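You operate a simulated robot arm through the tools that you are given. There is no shell and no other tool. Be economical: measure what you need, move in short steps, check, and stop when the job is done.

The job below is to be done with a simulated robot arm. You get a single attempt, and the scene is never put back.

JOB
Put the idler pulley on the top of the lift parts table away on the top of the teal cart.

Only the result counts: the job must be done as asked and must still hold three seconds after the hand-in. Knocking over, shifting, dropping, spilling or breaking anything else fails it.

ROBOT AND FRAMES
A 6-joint arm with a two-finger parallel gripper, fixed in place. Base frame: the origin is at the foot of the arm, x ahead of it, y to its left, z up; the work surface is at about z = 860. Readings come in mm, degrees, newtons and seconds.
With the tool pointing down near the work surface it reaches from about 260 to 680 mm from the base axis. Its first joint turns from -66.0 to 66.0 degrees. Payload 2.9 kg.
The TCP is the grasp point between the finger pads, 30 mm short of the fingertips. In the tool frame z runs along the fingers and y along their closing line. Largest opening 110 mm; finger width 20, thickness 10; the body of the gripper, 48 by 112 mm, starts 55 mm behind the TCP.
Orientation is that of the tool frame in the base frame, as a unit quaternion [w, x, y, z]. With the fingers straight down and closing along the base's y, the tool's x points along the base's -x, its y along +y and its z along -z.

CONTROLS
- The arm moves only by the tool drive_tool. Its argument "moves" is a list of rows, each a list of 7 numbers: the shift along the tool's x, y, z in mm, then the turn, a rotation vector about the tool's x, y, z in degrees, then the finger opening in mm, from 0 to 110. In form: [[x, y, z, rx, ry, rz, hand], ...]. A call has 1 to 8 rows; each row shifts and turns the commanded pose from where the row before left it, along the tool's axes as they then stand. Each row takes 0.2 s and may step no farther than 50 mm and 8.6 degrees from the row before; otherwise, or with a gripper value out of range, the whole call is refused. Where a pose cannot be reached the arm comes as near as it can. A force on the tool above 40 N (or 10 N above the force at the start of the call, whichever is more), or a blocked arm, ends the call early, and 0.2 s more pass. The fingers move at their own pace (about 108 mm/s each) and stop on an object; they squeeze with about 41 N. The grip force told is the motor's: it shows also when the fingers shut on nothing. Time passes only in rows, and 0.2 s behind the last, so rows that do not move let the fingers close. It gives the time, the measured TCP pose, the force on the tool (base axes), the opening and the grip force at its end, in the units of the frame above (readings bear some noise), and new pictures: "pictures" is both (left out), scene, wrist or none.
- Cameras (640 x 400 px; columns grow to the right, rows downward): "scene" is fixed at [85.9, 442, 1385.2]; the picture's right is [-0.65, -0.76, 0.00], its down [-0.44, 0.38, -0.81] and it looks along [0.62, -0.53, -0.58] (base axes); focal length 306 px, centre (320, 200). "wrist" rides on the gripper at [72, 17, -103] in the tool frame; the picture's right is [-0.23, 0.97, 0.00], its down [-0.76, -0.18, -0.62] and it looks along [-0.61, -0.14, 0.78] (tool axes); focal length 222 px, centre (320, 200). There is no depth. A picture from a camera that has moved, and an enlarged one, comes with that camera's place and axes in the base frame and with its lens.
- inspect(camera, box): a new picture of the part [left, top, right, bottom] of that camera's present view, enlarged. It takes no simulated time.
- job_done(): hands the job in; it is judged then, once.

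Go step by step. Nothing tells you positions but the pictures and the camera data: compare them with the known pose of the tool, close in by small moves and look again before you grip or let go. The budget is 90 turns and 170 pictures, counting those below and the enlarged ones. Unless the task says otherwise, let go and move clear before handing in, and close with one line.

The tools are called after "Call:" by a JSON object that holds its "method" and its "body". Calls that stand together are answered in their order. drive_tool: Moves the arm, as the interface text tells. Its arguments: {"type":"object","properties":{"moves":{"type":"array","items":{"type":"array","items":{"type":"number"}}},"pictures":{"type":"string","enum":["both","scene","wrist","none"]}},"required":["moves"]} The other tools are called the same way: inspect (camera, box) takes an enlarged picture of a part of a camera's view; job_done () hands the job in.

At the start:

```text
clock: 0.0
tcp_pos: [455.0, -124.1, 1111.7]
orientation: [0.0, 0.0, 1.0, 0.0]
ft_force: [-0.8, -0.4, -0.3]
finger_gap: 109.7
finger_force: 0.0
```

scene: 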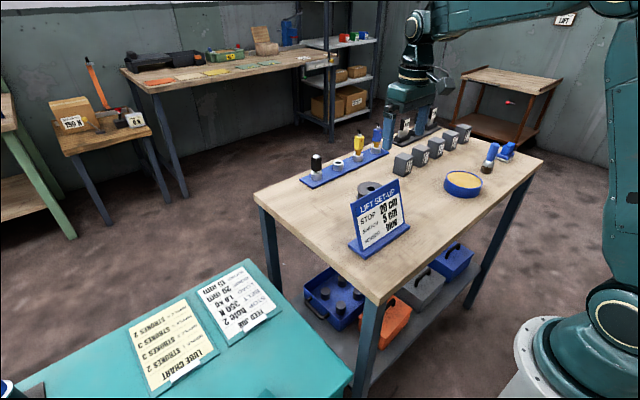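
wrist: 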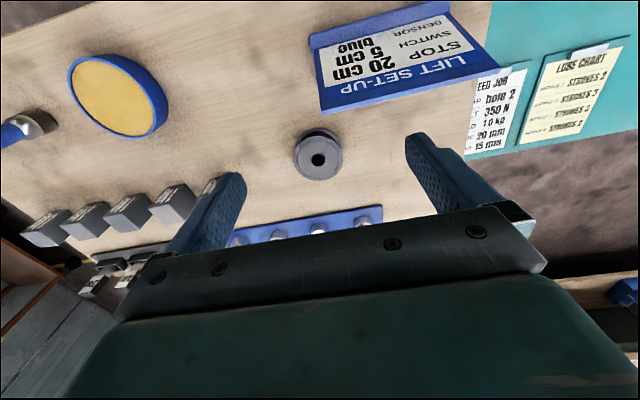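

The idler pulley looks like the grey grooved disc behind the lift set-up card, at roughly (550, -148). The teal cart is on the +y side. I'll enlarge both before moving.

Call:
{"method": "inspect", "body": {"camera": "scene", "box": [290, 120, 450, 260]}}

Call:
{"method": "inspect", "body": {"camera": "scene", "box": [0, 240, 380, 400]}}

Call:
{"method": "inspect", "body": {"camera": "wrist", "box": [220, 90, 420, 250]}}

```text
2.86 times, centred on (370, 190) of scene
camera zoom: at [85.9, 442.0, 1385.2], right [-0.65, -0.76, 0.0], down [-0.44, 0.38, -0.81], along [0.62, -0.53, -0.58], focal length 874 px, centre (177, 229)
```

zoom: 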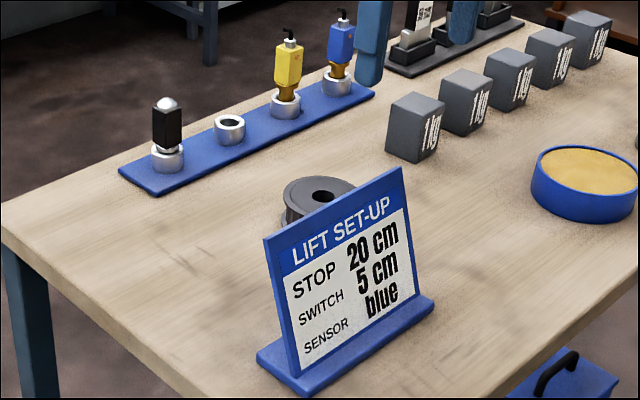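

```text
1.68 times, centred on (190, 320) of scene
camera zoom: at [85.9, 442.0, 1385.2], right [-0.65, -0.76, 0.0], down [-0.44, 0.38, -0.81], along [0.62, -0.53, -0.58], focal length 515 px, centre (539, -2)
```

zoom: 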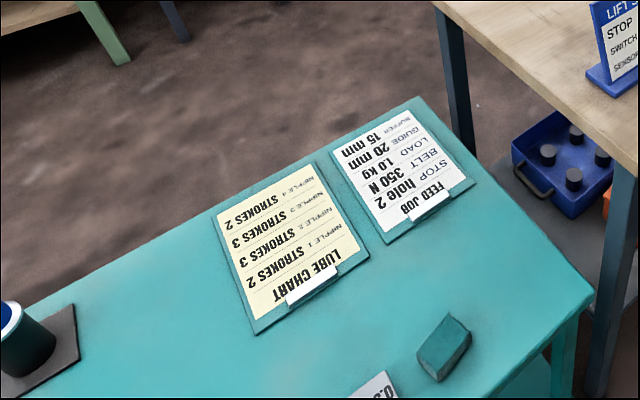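

```text
2.50 times, centred on (320, 170) of wrist
camera zoom: at [381.5, -108.0, 1214.9], right [0.23, 0.97, 0.0], down [0.76, -0.18, 0.62], along [0.61, -0.14, -0.78], focal length 555 px, centre (320, 275)
```

zoom: 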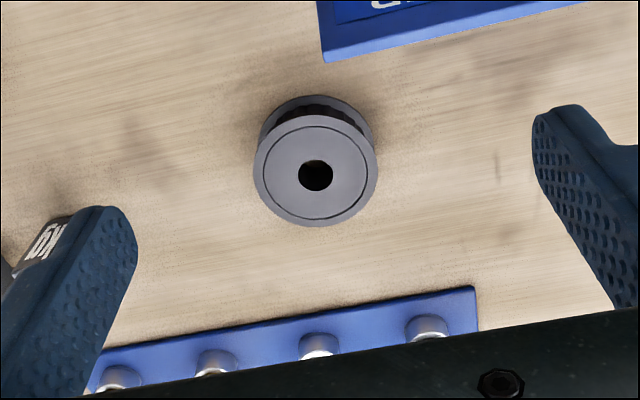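

The pulley is about 78 mm wide and 30 mm tall, centred near (554, -151). To keep the camera clear of the card, I'll move over it, yaw the gripper about 45° and come partway down.

Call:
{"method": "drive_tool", "body": {"moves": [[-49.5, -13.3, 0, 0, 0, 0, 110], [-49.5, -13.3, 0, 0, 0, 0, 110], [0, 0, 15, 0, 0, -7.5, 110], [0, 0, 15, 0, 0, -7.5, 110], [0, 0, 15, 0, 0, -7.5, 110], [0, 0, 15, 0, 0, -7.5, 110], [0, 0, 15, 0, 0, -7.5, 110], [0, 0, 15, 0, 0, -7.5, 110]]}}

```text
refused: row 1 steps farther than a row can; nothing moved
```

Call:
{"method": "drive_tool", "body": {"moves": [[-45, -13.3, 0, 0, 0, 0, 110], [-45, -13.3, 0, 0, 0, 0, 110], [-9, 0, 15, 0, 0, -7.5, 110], [0, 0, 15, 0, 0, -7.5, 110], [0, 0, 15, 0, 0, -7.5, 110], [0, 0, 15, 0, 0, -7.5, 110], [0, 0, 15, 0, 0, -7.5, 110], [0, 0, 15, 0, 0, -7.5, 110]]}}

```text
clock: 1.8
tcp_pos: [551.2, -149.7, 1022.8]
orientation: [0.0, -0.385, 0.923, 0.0]
ft_force: [0.7, 0.3, 0.4]
finger_gap: 110.2
finger_force: 0.0
camera wrist: at [489.0, -189.7, 1125.6], right [-0.53, 0.85, 0.0], down [0.66, 0.41, 0.62], along [0.53, 0.33, -0.78], focal length 222 px, centre (320, 200)
```

scene: 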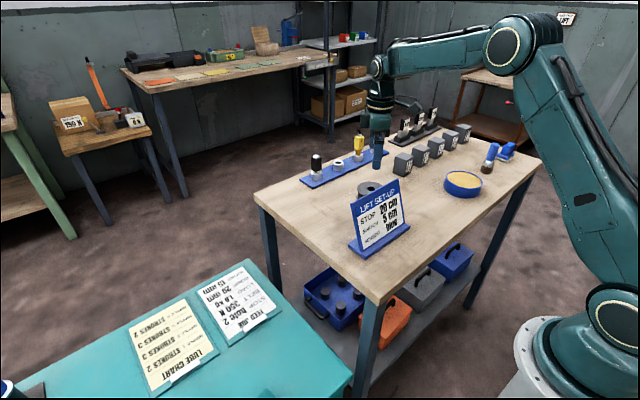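
wrist: 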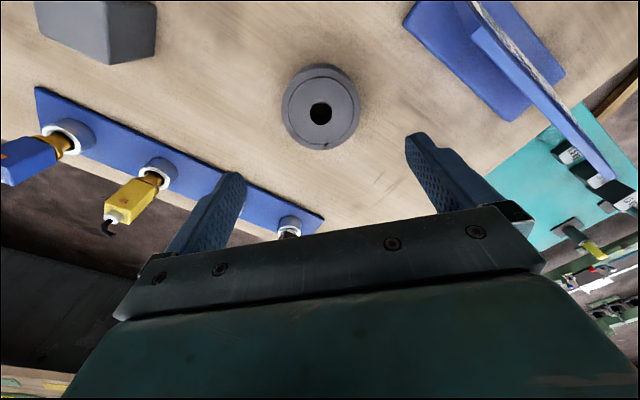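

The pulley lines up with the tool axis at about (551, -150). I'll descend in steps and then check again.

Call:
{"method": "drive_tool", "body": {"moves": [[0, 0, 35, 0, 0, 0, 110], [0, 0, 25, 0, 0, 0, 110], [0, 0, 20, 0, 0, 0, 110]]}}

```text
clock: 2.6
tcp_pos: [554.8, -150.9, 942.9]
orientation: [0.0, -0.383, 0.924, 0.0]
ft_force: [0.5, 0.1, 0.5]
finger_gap: 110.0
finger_force: 0.1
camera wrist: at [490.5, -190.3, 1045.1], right [-0.53, 0.85, 0.0], down [0.66, 0.41, 0.62], along [0.53, 0.33, -0.78], focal length 222 px, centre (320, 200)
```

scene: 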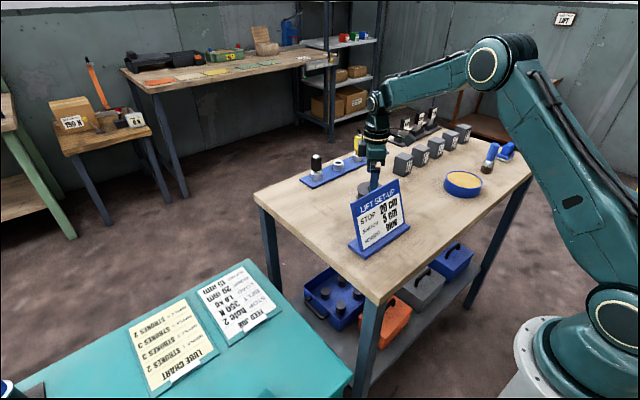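
wrist: 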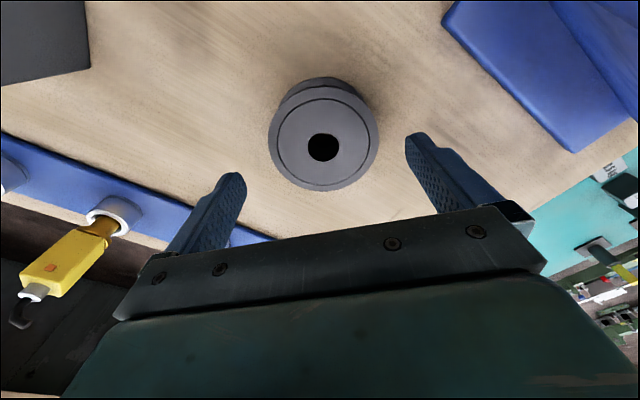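

Still centred to within about 3 mm. I'll descend the last 46 mm and check the force before closing.

Call:
{"method": "drive_tool", "body": {"moves": [[0, 2, 20, 0, 0, 0, 110], [0, 0, 16, 0, 0, 0, 110], [0, 0, 10, 0, 0, 0, 110], [0, 0, 0, 0, 0, 0, 110]], "pictures": "wrist"}}

```text
clock: 3.6
tcp_pos: [550.7, -147.6, 896.0]
orientation: [0.0, -0.384, 0.923, 0.0]
ft_force: [0.1, 0.7, 1.2]
finger_gap: 110.0
finger_force: 0.0
camera wrist: at [488.0, -186.8, 999.5], right [-0.53, 0.85, 0.0], down [0.66, 0.41, 0.62], along [0.53, 0.33, -0.78], focal length 222 px, centre (320, 200)
```

wrist: 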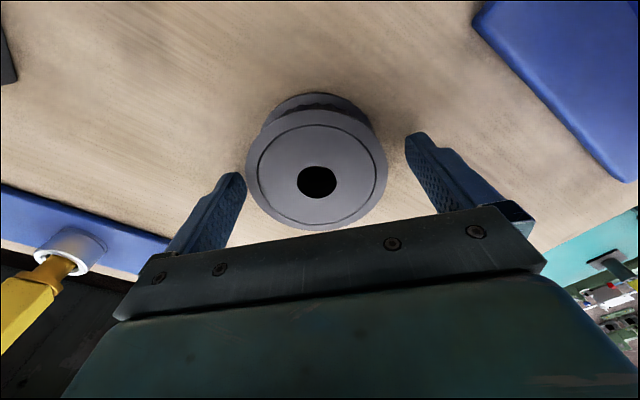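

The fingers straddle the pulley evenly, so I'll close and then lift slightly.

Call:
{"method": "drive_tool", "body": {"moves": [[0, 0, 0, 0, 0, 0, 60], [0, 0, 0, 0, 0, 0, 60], [0, 0, 0, 0, 0, 0, 60]], "pictures": "none"}}

Call:
{"method": "drive_tool", "body": {"moves": [[0, 0, -8, 0, 0, 0, 60], [0, 0, -20, 0, 0, 0, 60], [0, 0, -40, 0, 0, 0, 60]]}}

```text
clock: 4.4
tcp_pos: [551.6, -146.1, 897.0]
orientation: [0.0, -0.382, 0.924, -0.001]
ft_force: [1.3, -0.8, -0.4]
finger_gap: 79.3
finger_force: 41.5
```

```text
clock: 5.2
tcp_pos: [552.0, -149.1, 965.0]
orientation: [0.0, -0.383, 0.924, 0.0]
ft_force: [-0.2, 0.1, -5.0]
finger_gap: 79.6
finger_force: 40.8
camera wrist: at [488.6, -189.0, 1068.4], right [-0.53, 0.85, 0.0], down [0.66, 0.41, 0.62], along [0.53, 0.33, -0.78], focal length 222 px, centre (320, 200)
```

scene: 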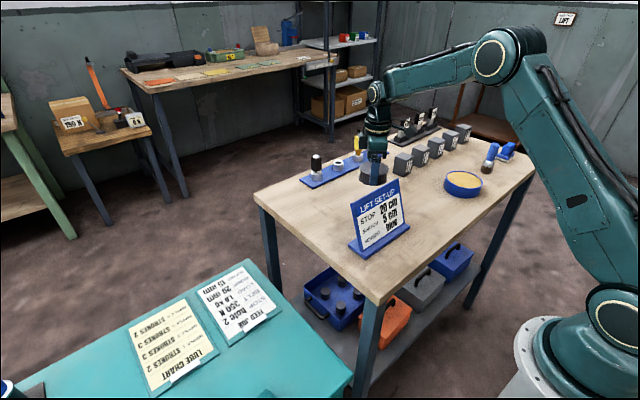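
wrist: 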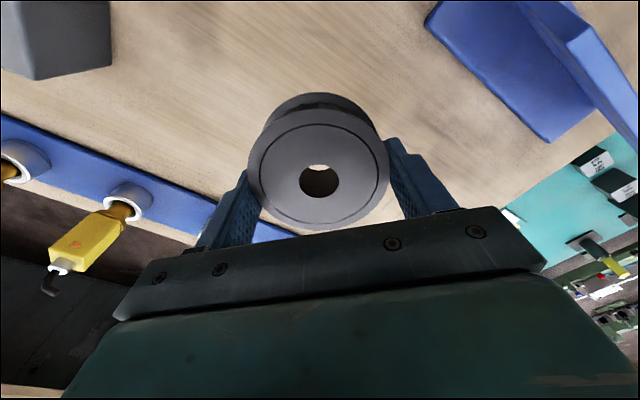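

The pulley is held and weighs about 0.5 kg. I'll raise it well clear and then carry it toward the cart.

Call:
{"method": "drive_tool", "body": {"moves": [[0, 0, -40, 0, 0, 0, 60], [0, 0, -45, 0, 0, 0, 60], [0, 0, -45, 0, 0, 0, 60], [0, 0, -30, 0, 0, 0, 60], [-10, 27, 0, 0, 0, 0, 60], [-15.9, 42.5, 0, 0, 0, 0, 60], [-15.9, 42.5, 0, 0, 0, 0, 60], [-15.9, 42.5, 0, 0, 0, 0, 60]], "pictures": "none"}}

Call:
{"method": "drive_tool", "body": {"moves": [[-15.9, 42.5, 0, 0, 0, 0, 60], [-15.9, 42.5, 0, 0, 0, 0, 60], [-15.9, 42.5, 0, 0, 0, 0, 60], [-15.9, 42.5, 0, 0, 0, 0, 60], [-15.9, 42.5, 0, 0, 0, 0, 60], [-12, 32, 0, 0, 0, 0, 60]]}}

```text
clock: 7.0
tcp_pos: [484.1, 0.6, 1124.9]
orientation: [0.0, -0.381, 0.924, -0.001]
ft_force: [-0.1, 0.1, -6.0]
finger_gap: 79.6
finger_force: 41.1
```

```text
clock: 8.4
tcp_pos: [372.5, 239.7, 1123.7]
orientation: [0.0, -0.382, 0.924, 0.0]
ft_force: [-0.6, 0.3, -5.3]
finger_gap: 79.2
finger_force: 41.0
camera wrist: at [310.6, 200.1, 1226.9], right [-0.53, 0.85, 0.0], down [0.67, 0.41, 0.62], along [0.53, 0.33, -0.78], focal length 222 px, centre (320, 200)
```

scene: 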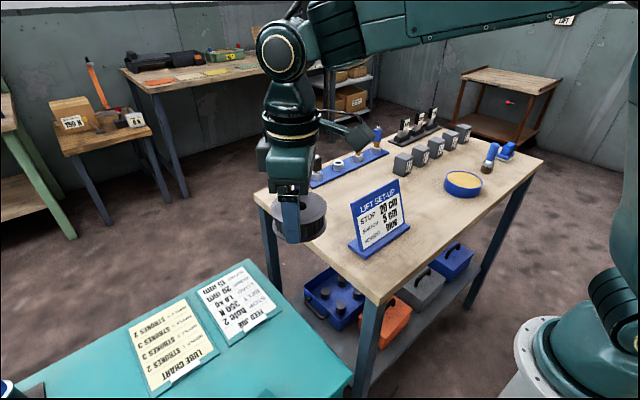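
wrist: 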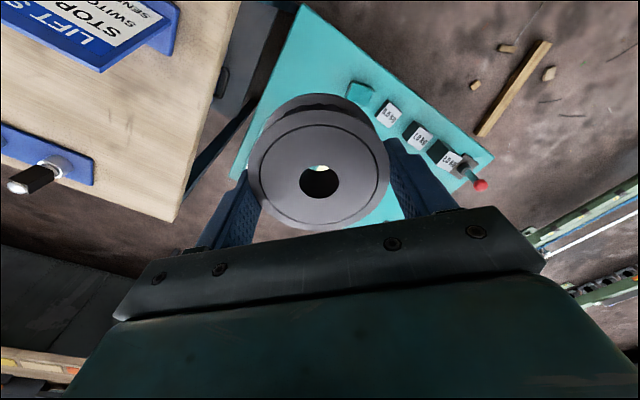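

Comparing the two views puts the cart top much lower, at roughly z = 620, with free space around (455, 255). I'll move over that spot, come partway down and re-measure.

Call:
{"method": "drive_tool", "body": {"moves": [[-34, -23.5, 0, 0, 0, 0, 60], [-34, -23.5, 0, 0, 0, 0, 60], [0, 0, 40, 0, 0, 0, 60], [0, 0, 40, 0, 0, 0, 60], [0, 0, 40, 0, 0, 0, 60], [0, 0, 40, 0, 0, 0, 60], [0, 0, 40, 0, 0, 0, 60]]}}

```text
clock: 10.0
tcp_pos: [455.0, 250.7, 924.7]
orientation: [0.0, -0.382, 0.924, 0.0]
ft_force: [0.9, 1.2, -6.1]
finger_gap: 79.2
finger_force: 41.2
camera wrist: at [393.1, 211.0, 1026.7], right [-0.53, 0.85, 0.0], down [0.66, 0.41, 0.62], along [0.53, 0.33, -0.78], focal length 222 px, centre (320, 200)
```

scene: 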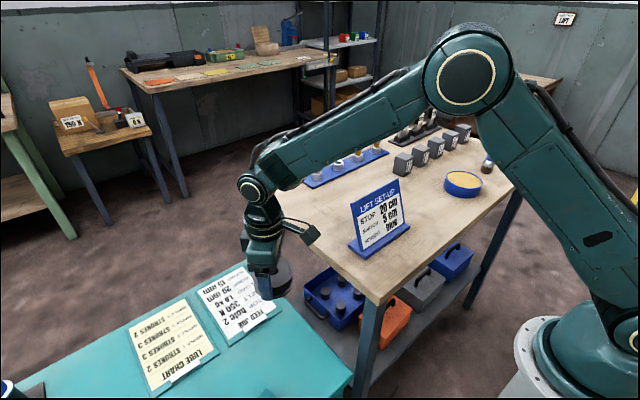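
wrist: 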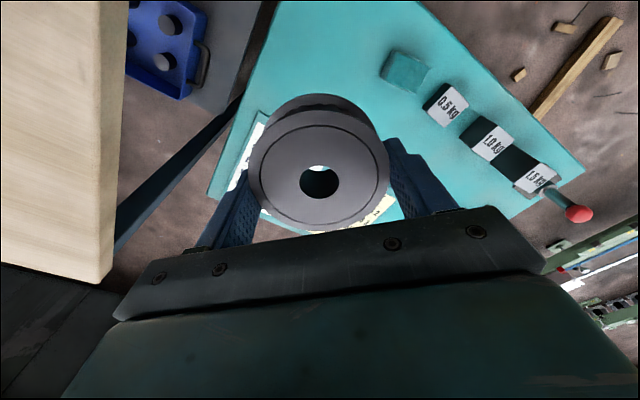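

Clear of the table edge at y ≈ 107. The cart surface estimate is still about 620 to 630, so I'll shift slightly outward and come down to about 730.

Call:
{"method": "drive_tool", "body": {"moves": [[-7, 7, 40, 0, 0, 0, 60], [0, 0, 40, 0, 0, 0, 60], [0, 0, 40, 0, 0, 0, 60], [0, 0, 40, 0, 0, 0, 60], [0, 0, 30, 0, 0, 0, 60]]}}

```text
clock: 11.2
tcp_pos: [454.7, 265.5, 735.2]
orientation: [0.0, -0.383, 0.924, 0.0]
ft_force: [0.4, 0.8, -5.1]
finger_gap: 79.6
finger_force: 40.9
camera wrist: at [391.5, 225.1, 837.5], right [-0.53, 0.85, 0.0], down [0.66, 0.41, 0.62], along [0.53, 0.33, -0.78], focal length 222 px, centre (320, 200)
```

scene: 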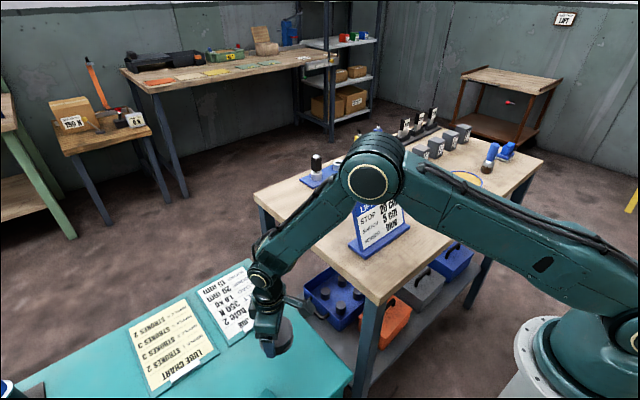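
wrist: 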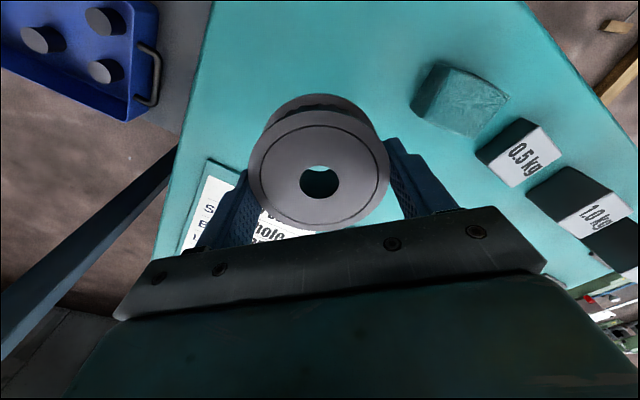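

The landing spot is clear of both the clipboard (x ≥ 550) and the block near (397, 328). I'll shift 8 mm away from the block and keep descending.

Call:
{"method": "drive_tool", "body": {"moves": [[0, -8, 25, 0, 0, 0, 60], [0, 0, 20, 0, 0, 0, 60], [0, 0, 10, 0, 0, 0, 60], [0, 0, 0, 0, 0, 0, 60]]}}

```text
clock: 12.2
tcp_pos: [461.8, 258.6, 679.4]
orientation: [0.0, -0.382, 0.924, 0.0]
ft_force: [-0.3, -0.5, -5.3]
finger_gap: 79.7
finger_force: 40.6
camera wrist: at [399.0, 219.8, 783.9], right [-0.53, 0.85, 0.0], down [0.66, 0.41, 0.62], along [0.53, 0.33, -0.78], focal length 222 px, centre (320, 200)
```

scene: 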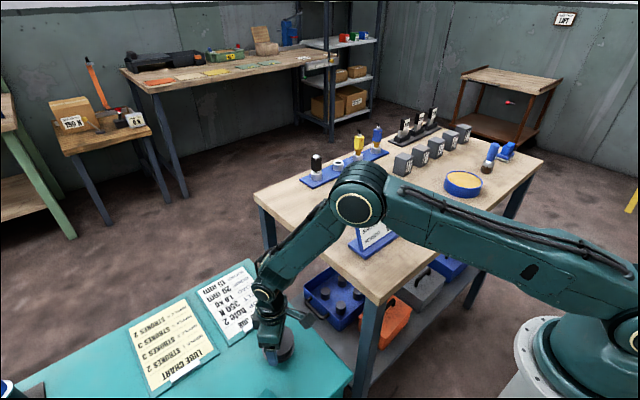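
wrist: 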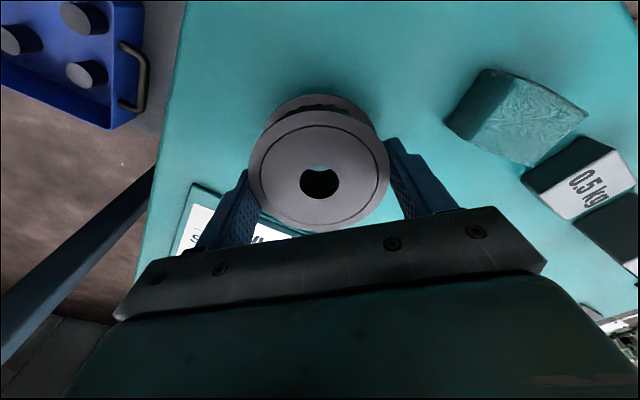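

All clear. Now I'll creep down and watch the force for contact.

Call:
{"method": "drive_tool", "body": {"moves": [[0, 0, 3, 0, 0, 0, 60], [0, 0, 2, 0, 0, 0, 60], [0, 0, 2, 0, 0, 0, 60], [0, 0, 2, 0, 0, 0, 60], [0, 0, 0, 0, 0, 0, 60]], "pictures": "none"}}

Call:
{"method": "inspect", "body": {"camera": "scene", "box": [220, 300, 340, 400]}}

```text
clock: 13.4
tcp_pos: [463.4, 257.0, 670.8]
orientation: [0.0, -0.383, 0.924, 0.001]
ft_force: [0.8, 0.1, -5.6]
finger_gap: 79.6
finger_force: 40.7
```

```text
4.00 times, centred on (280, 350) of scene
camera zoom: at [85.9, 442.0, 1385.2], right [-0.65, -0.76, 0.0], down [-0.44, 0.38, -0.81], along [0.62, -0.53, -0.58], focal length 1223 px, centre (480, -400)
```

zoom: 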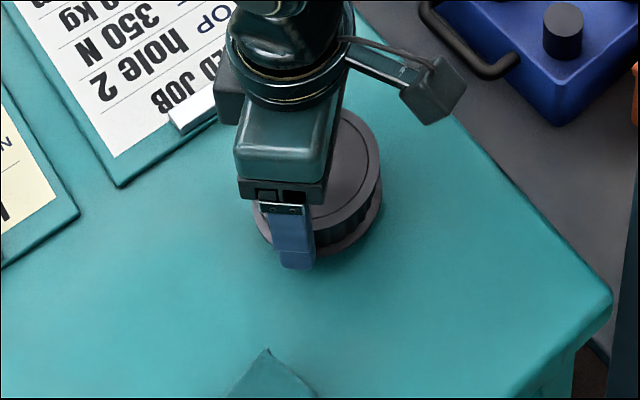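

Still no contact, though it looks close. I'll keep creeping.

Call:
{"method": "drive_tool", "body": {"moves": [[0, 0, 2, 0, 0, 0, 60], [0, 0, 2, 0, 0, 0, 60], [0, 0, 2, 0, 0, 0, 60], [0, 0, 0, 0, 0, 0, 60]], "pictures": "none"}}

Call:
{"method": "drive_tool", "body": {"moves": [[0, 0, 1.5, 0, 0, 0, 60], [0, 0, 1.5, 0, 0, 0, 60], [0, 0, 0, 0, 0, 0, 60]], "pictures": "none"}}

Call:
{"method": "inspect", "body": {"camera": "scene", "box": [220, 300, 340, 400]}}

```text
clock: 14.4
tcp_pos: [462.3, 257.7, 665.6]
orientation: [0.0, -0.383, 0.924, 0.0]
ft_force: [1.4, 0.0, -5.5]
finger_gap: 79.4
finger_force: 41.1
```

```text
clock: 15.2
tcp_pos: [459.9, 256.8, 660.5]
orientation: [-0.001, -0.382, 0.924, 0.0]
ft_force: [-0.3, 0.6, -5.9]
finger_gap: 79.5
finger_force: 40.7
```

```text
4.00 times, centred on (280, 350) of scene
camera zoom: at [85.9, 442.0, 1385.2], right [-0.65, -0.76, 0.0], down [-0.44, 0.38, -0.81], along [0.62, -0.53, -0.58], focal length 1223 px, centre (480, -400)
```

zoom: 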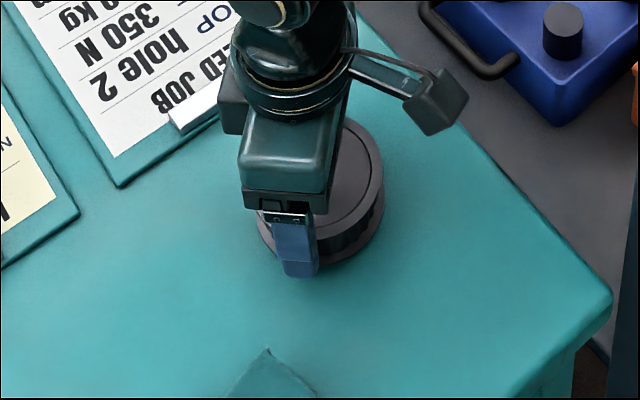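

Call:
{"method": "drive_tool", "body": {"moves": [[0, 0, 1.5, 0, 0, 0, 60], [0, 0, 1.5, 0, 0, 0, 60], [0, 0, 0, 0, 0, 0, 60]], "pictures": "none"}}

Call:
{"method": "drive_tool", "body": {"moves": [[0, 0, 1.5, 0, 0, 0, 60], [0, 0, 1.5, 0, 0, 0, 60], [0, 0, 0, 0, 0, 0, 60]]}}

```text
clock: 16.0
tcp_pos: [461.4, 256.1, 657.8]
orientation: [0.0, -0.383, 0.924, 0.0]
ft_force: [-0.3, 0.6, -4.7]
finger_gap: 79.7
finger_force: 40.9
```

```text
clock: 16.8
tcp_pos: [461.9, 257.6, 656.2]
orientation: [0.001, -0.382, 0.924, 0.0]
ft_force: [-6.1, -4.9, 23.3]
finger_gap: 79.6
finger_force: 41.1
camera wrist: at [399.2, 217.0, 759.4], right [-0.53, 0.85, 0.0], down [0.66, 0.41, 0.62], along [0.53, 0.33, -0.78], focal length 222 px, centre (320, 200)
```

scene: 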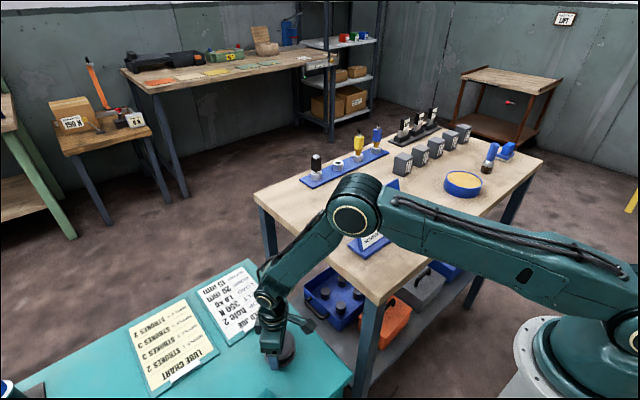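
wrist: 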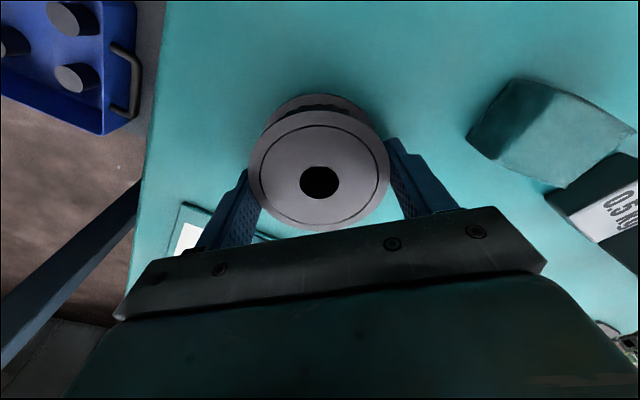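

The upward force of 23 N shows it is on the cart. I'll ease off by 1 mm, open the fingers and look.

Call:
{"method": "drive_tool", "body": {"moves": [[0, 0, -1, 0, 0, 0, 60], [0, 0, 0, 0, 0, 0, 85], [0, 0, 0, 0, 0, 0, 100], [0, 0, 0, 0, 0, 0, 100]], "pictures": "wrist"}}

```text
clock: 17.8
tcp_pos: [461.8, 256.0, 655.1]
orientation: [0.0, -0.382, 0.924, 0.0]
ft_force: [0.0, -0.5, -0.1]
finger_gap: 100.0
finger_force: 0.2
camera wrist: at [398.6, 216.8, 758.4], right [-0.53, 0.85, 0.0], down [0.66, 0.41, 0.62], along [0.53, 0.33, -0.78], focal length 222 px, centre (320, 200)
```

wrist: 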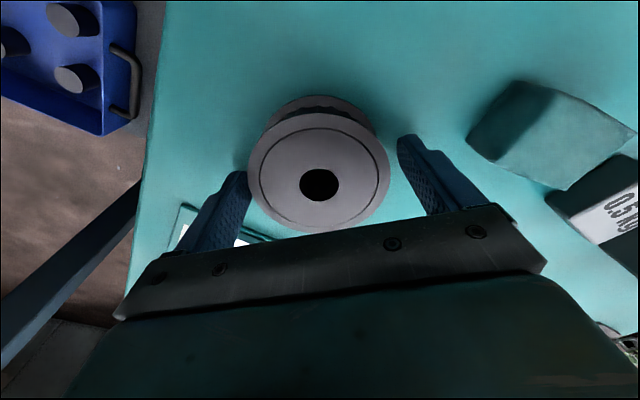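

The pulley is resting free between the open fingers. I'll raise the gripper straight up.

Call:
{"method": "drive_tool", "body": {"moves": [[0, 0, -10, 0, 0, 0, 100], [0, 0, -25, 0, 0, 0, 100], [0, 0, -40, 0, 0, 0, 100], [0, 0, -45, 0, 0, 0, 100], [0, 0, -45, 0, 0, 0, 100], [0, 0, -45, 0, 0, 0, 100], [0, 0, -45, 0, 0, 0, 100], [0, 0, -45, 0, 0, 0, 100]]}}

```text
clock: 19.6
tcp_pos: [460.6, 258.9, 956.9]
orientation: [0.0, -0.382, 0.924, 0.0]
ft_force: [-0.4, 0.8, 0.0]
finger_gap: 100.2
finger_force: 0.0
camera wrist: at [396.1, 218.2, 1059.6], right [-0.53, 0.85, 0.0], down [0.66, 0.41, 0.62], along [0.53, 0.33, -0.78], focal length 222 px, centre (320, 200)
```

scene: 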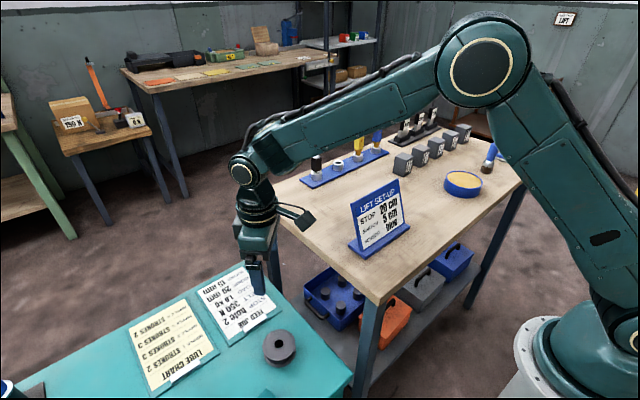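
wrist: 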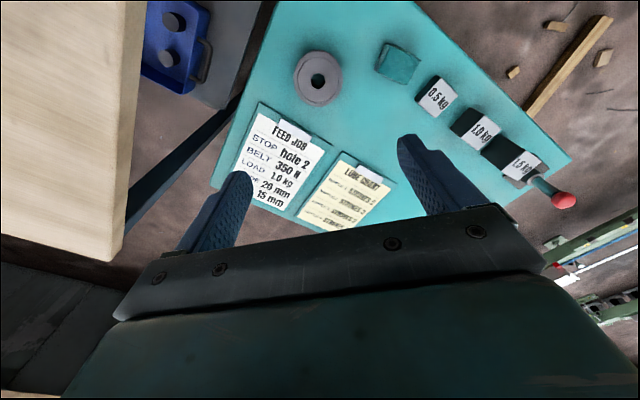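

The pulley lies flat on the teal cart, clear of everything else. The gripper is clear too, so I'm handing in.

Call:
{"method": "job_done", "body": {}}

```text
The job is handed in.
```

The idler pulley is now lying flat on top of the teal cart; the gripper has let go and moved clear, and nothing else looked disturbed in the last pictures.
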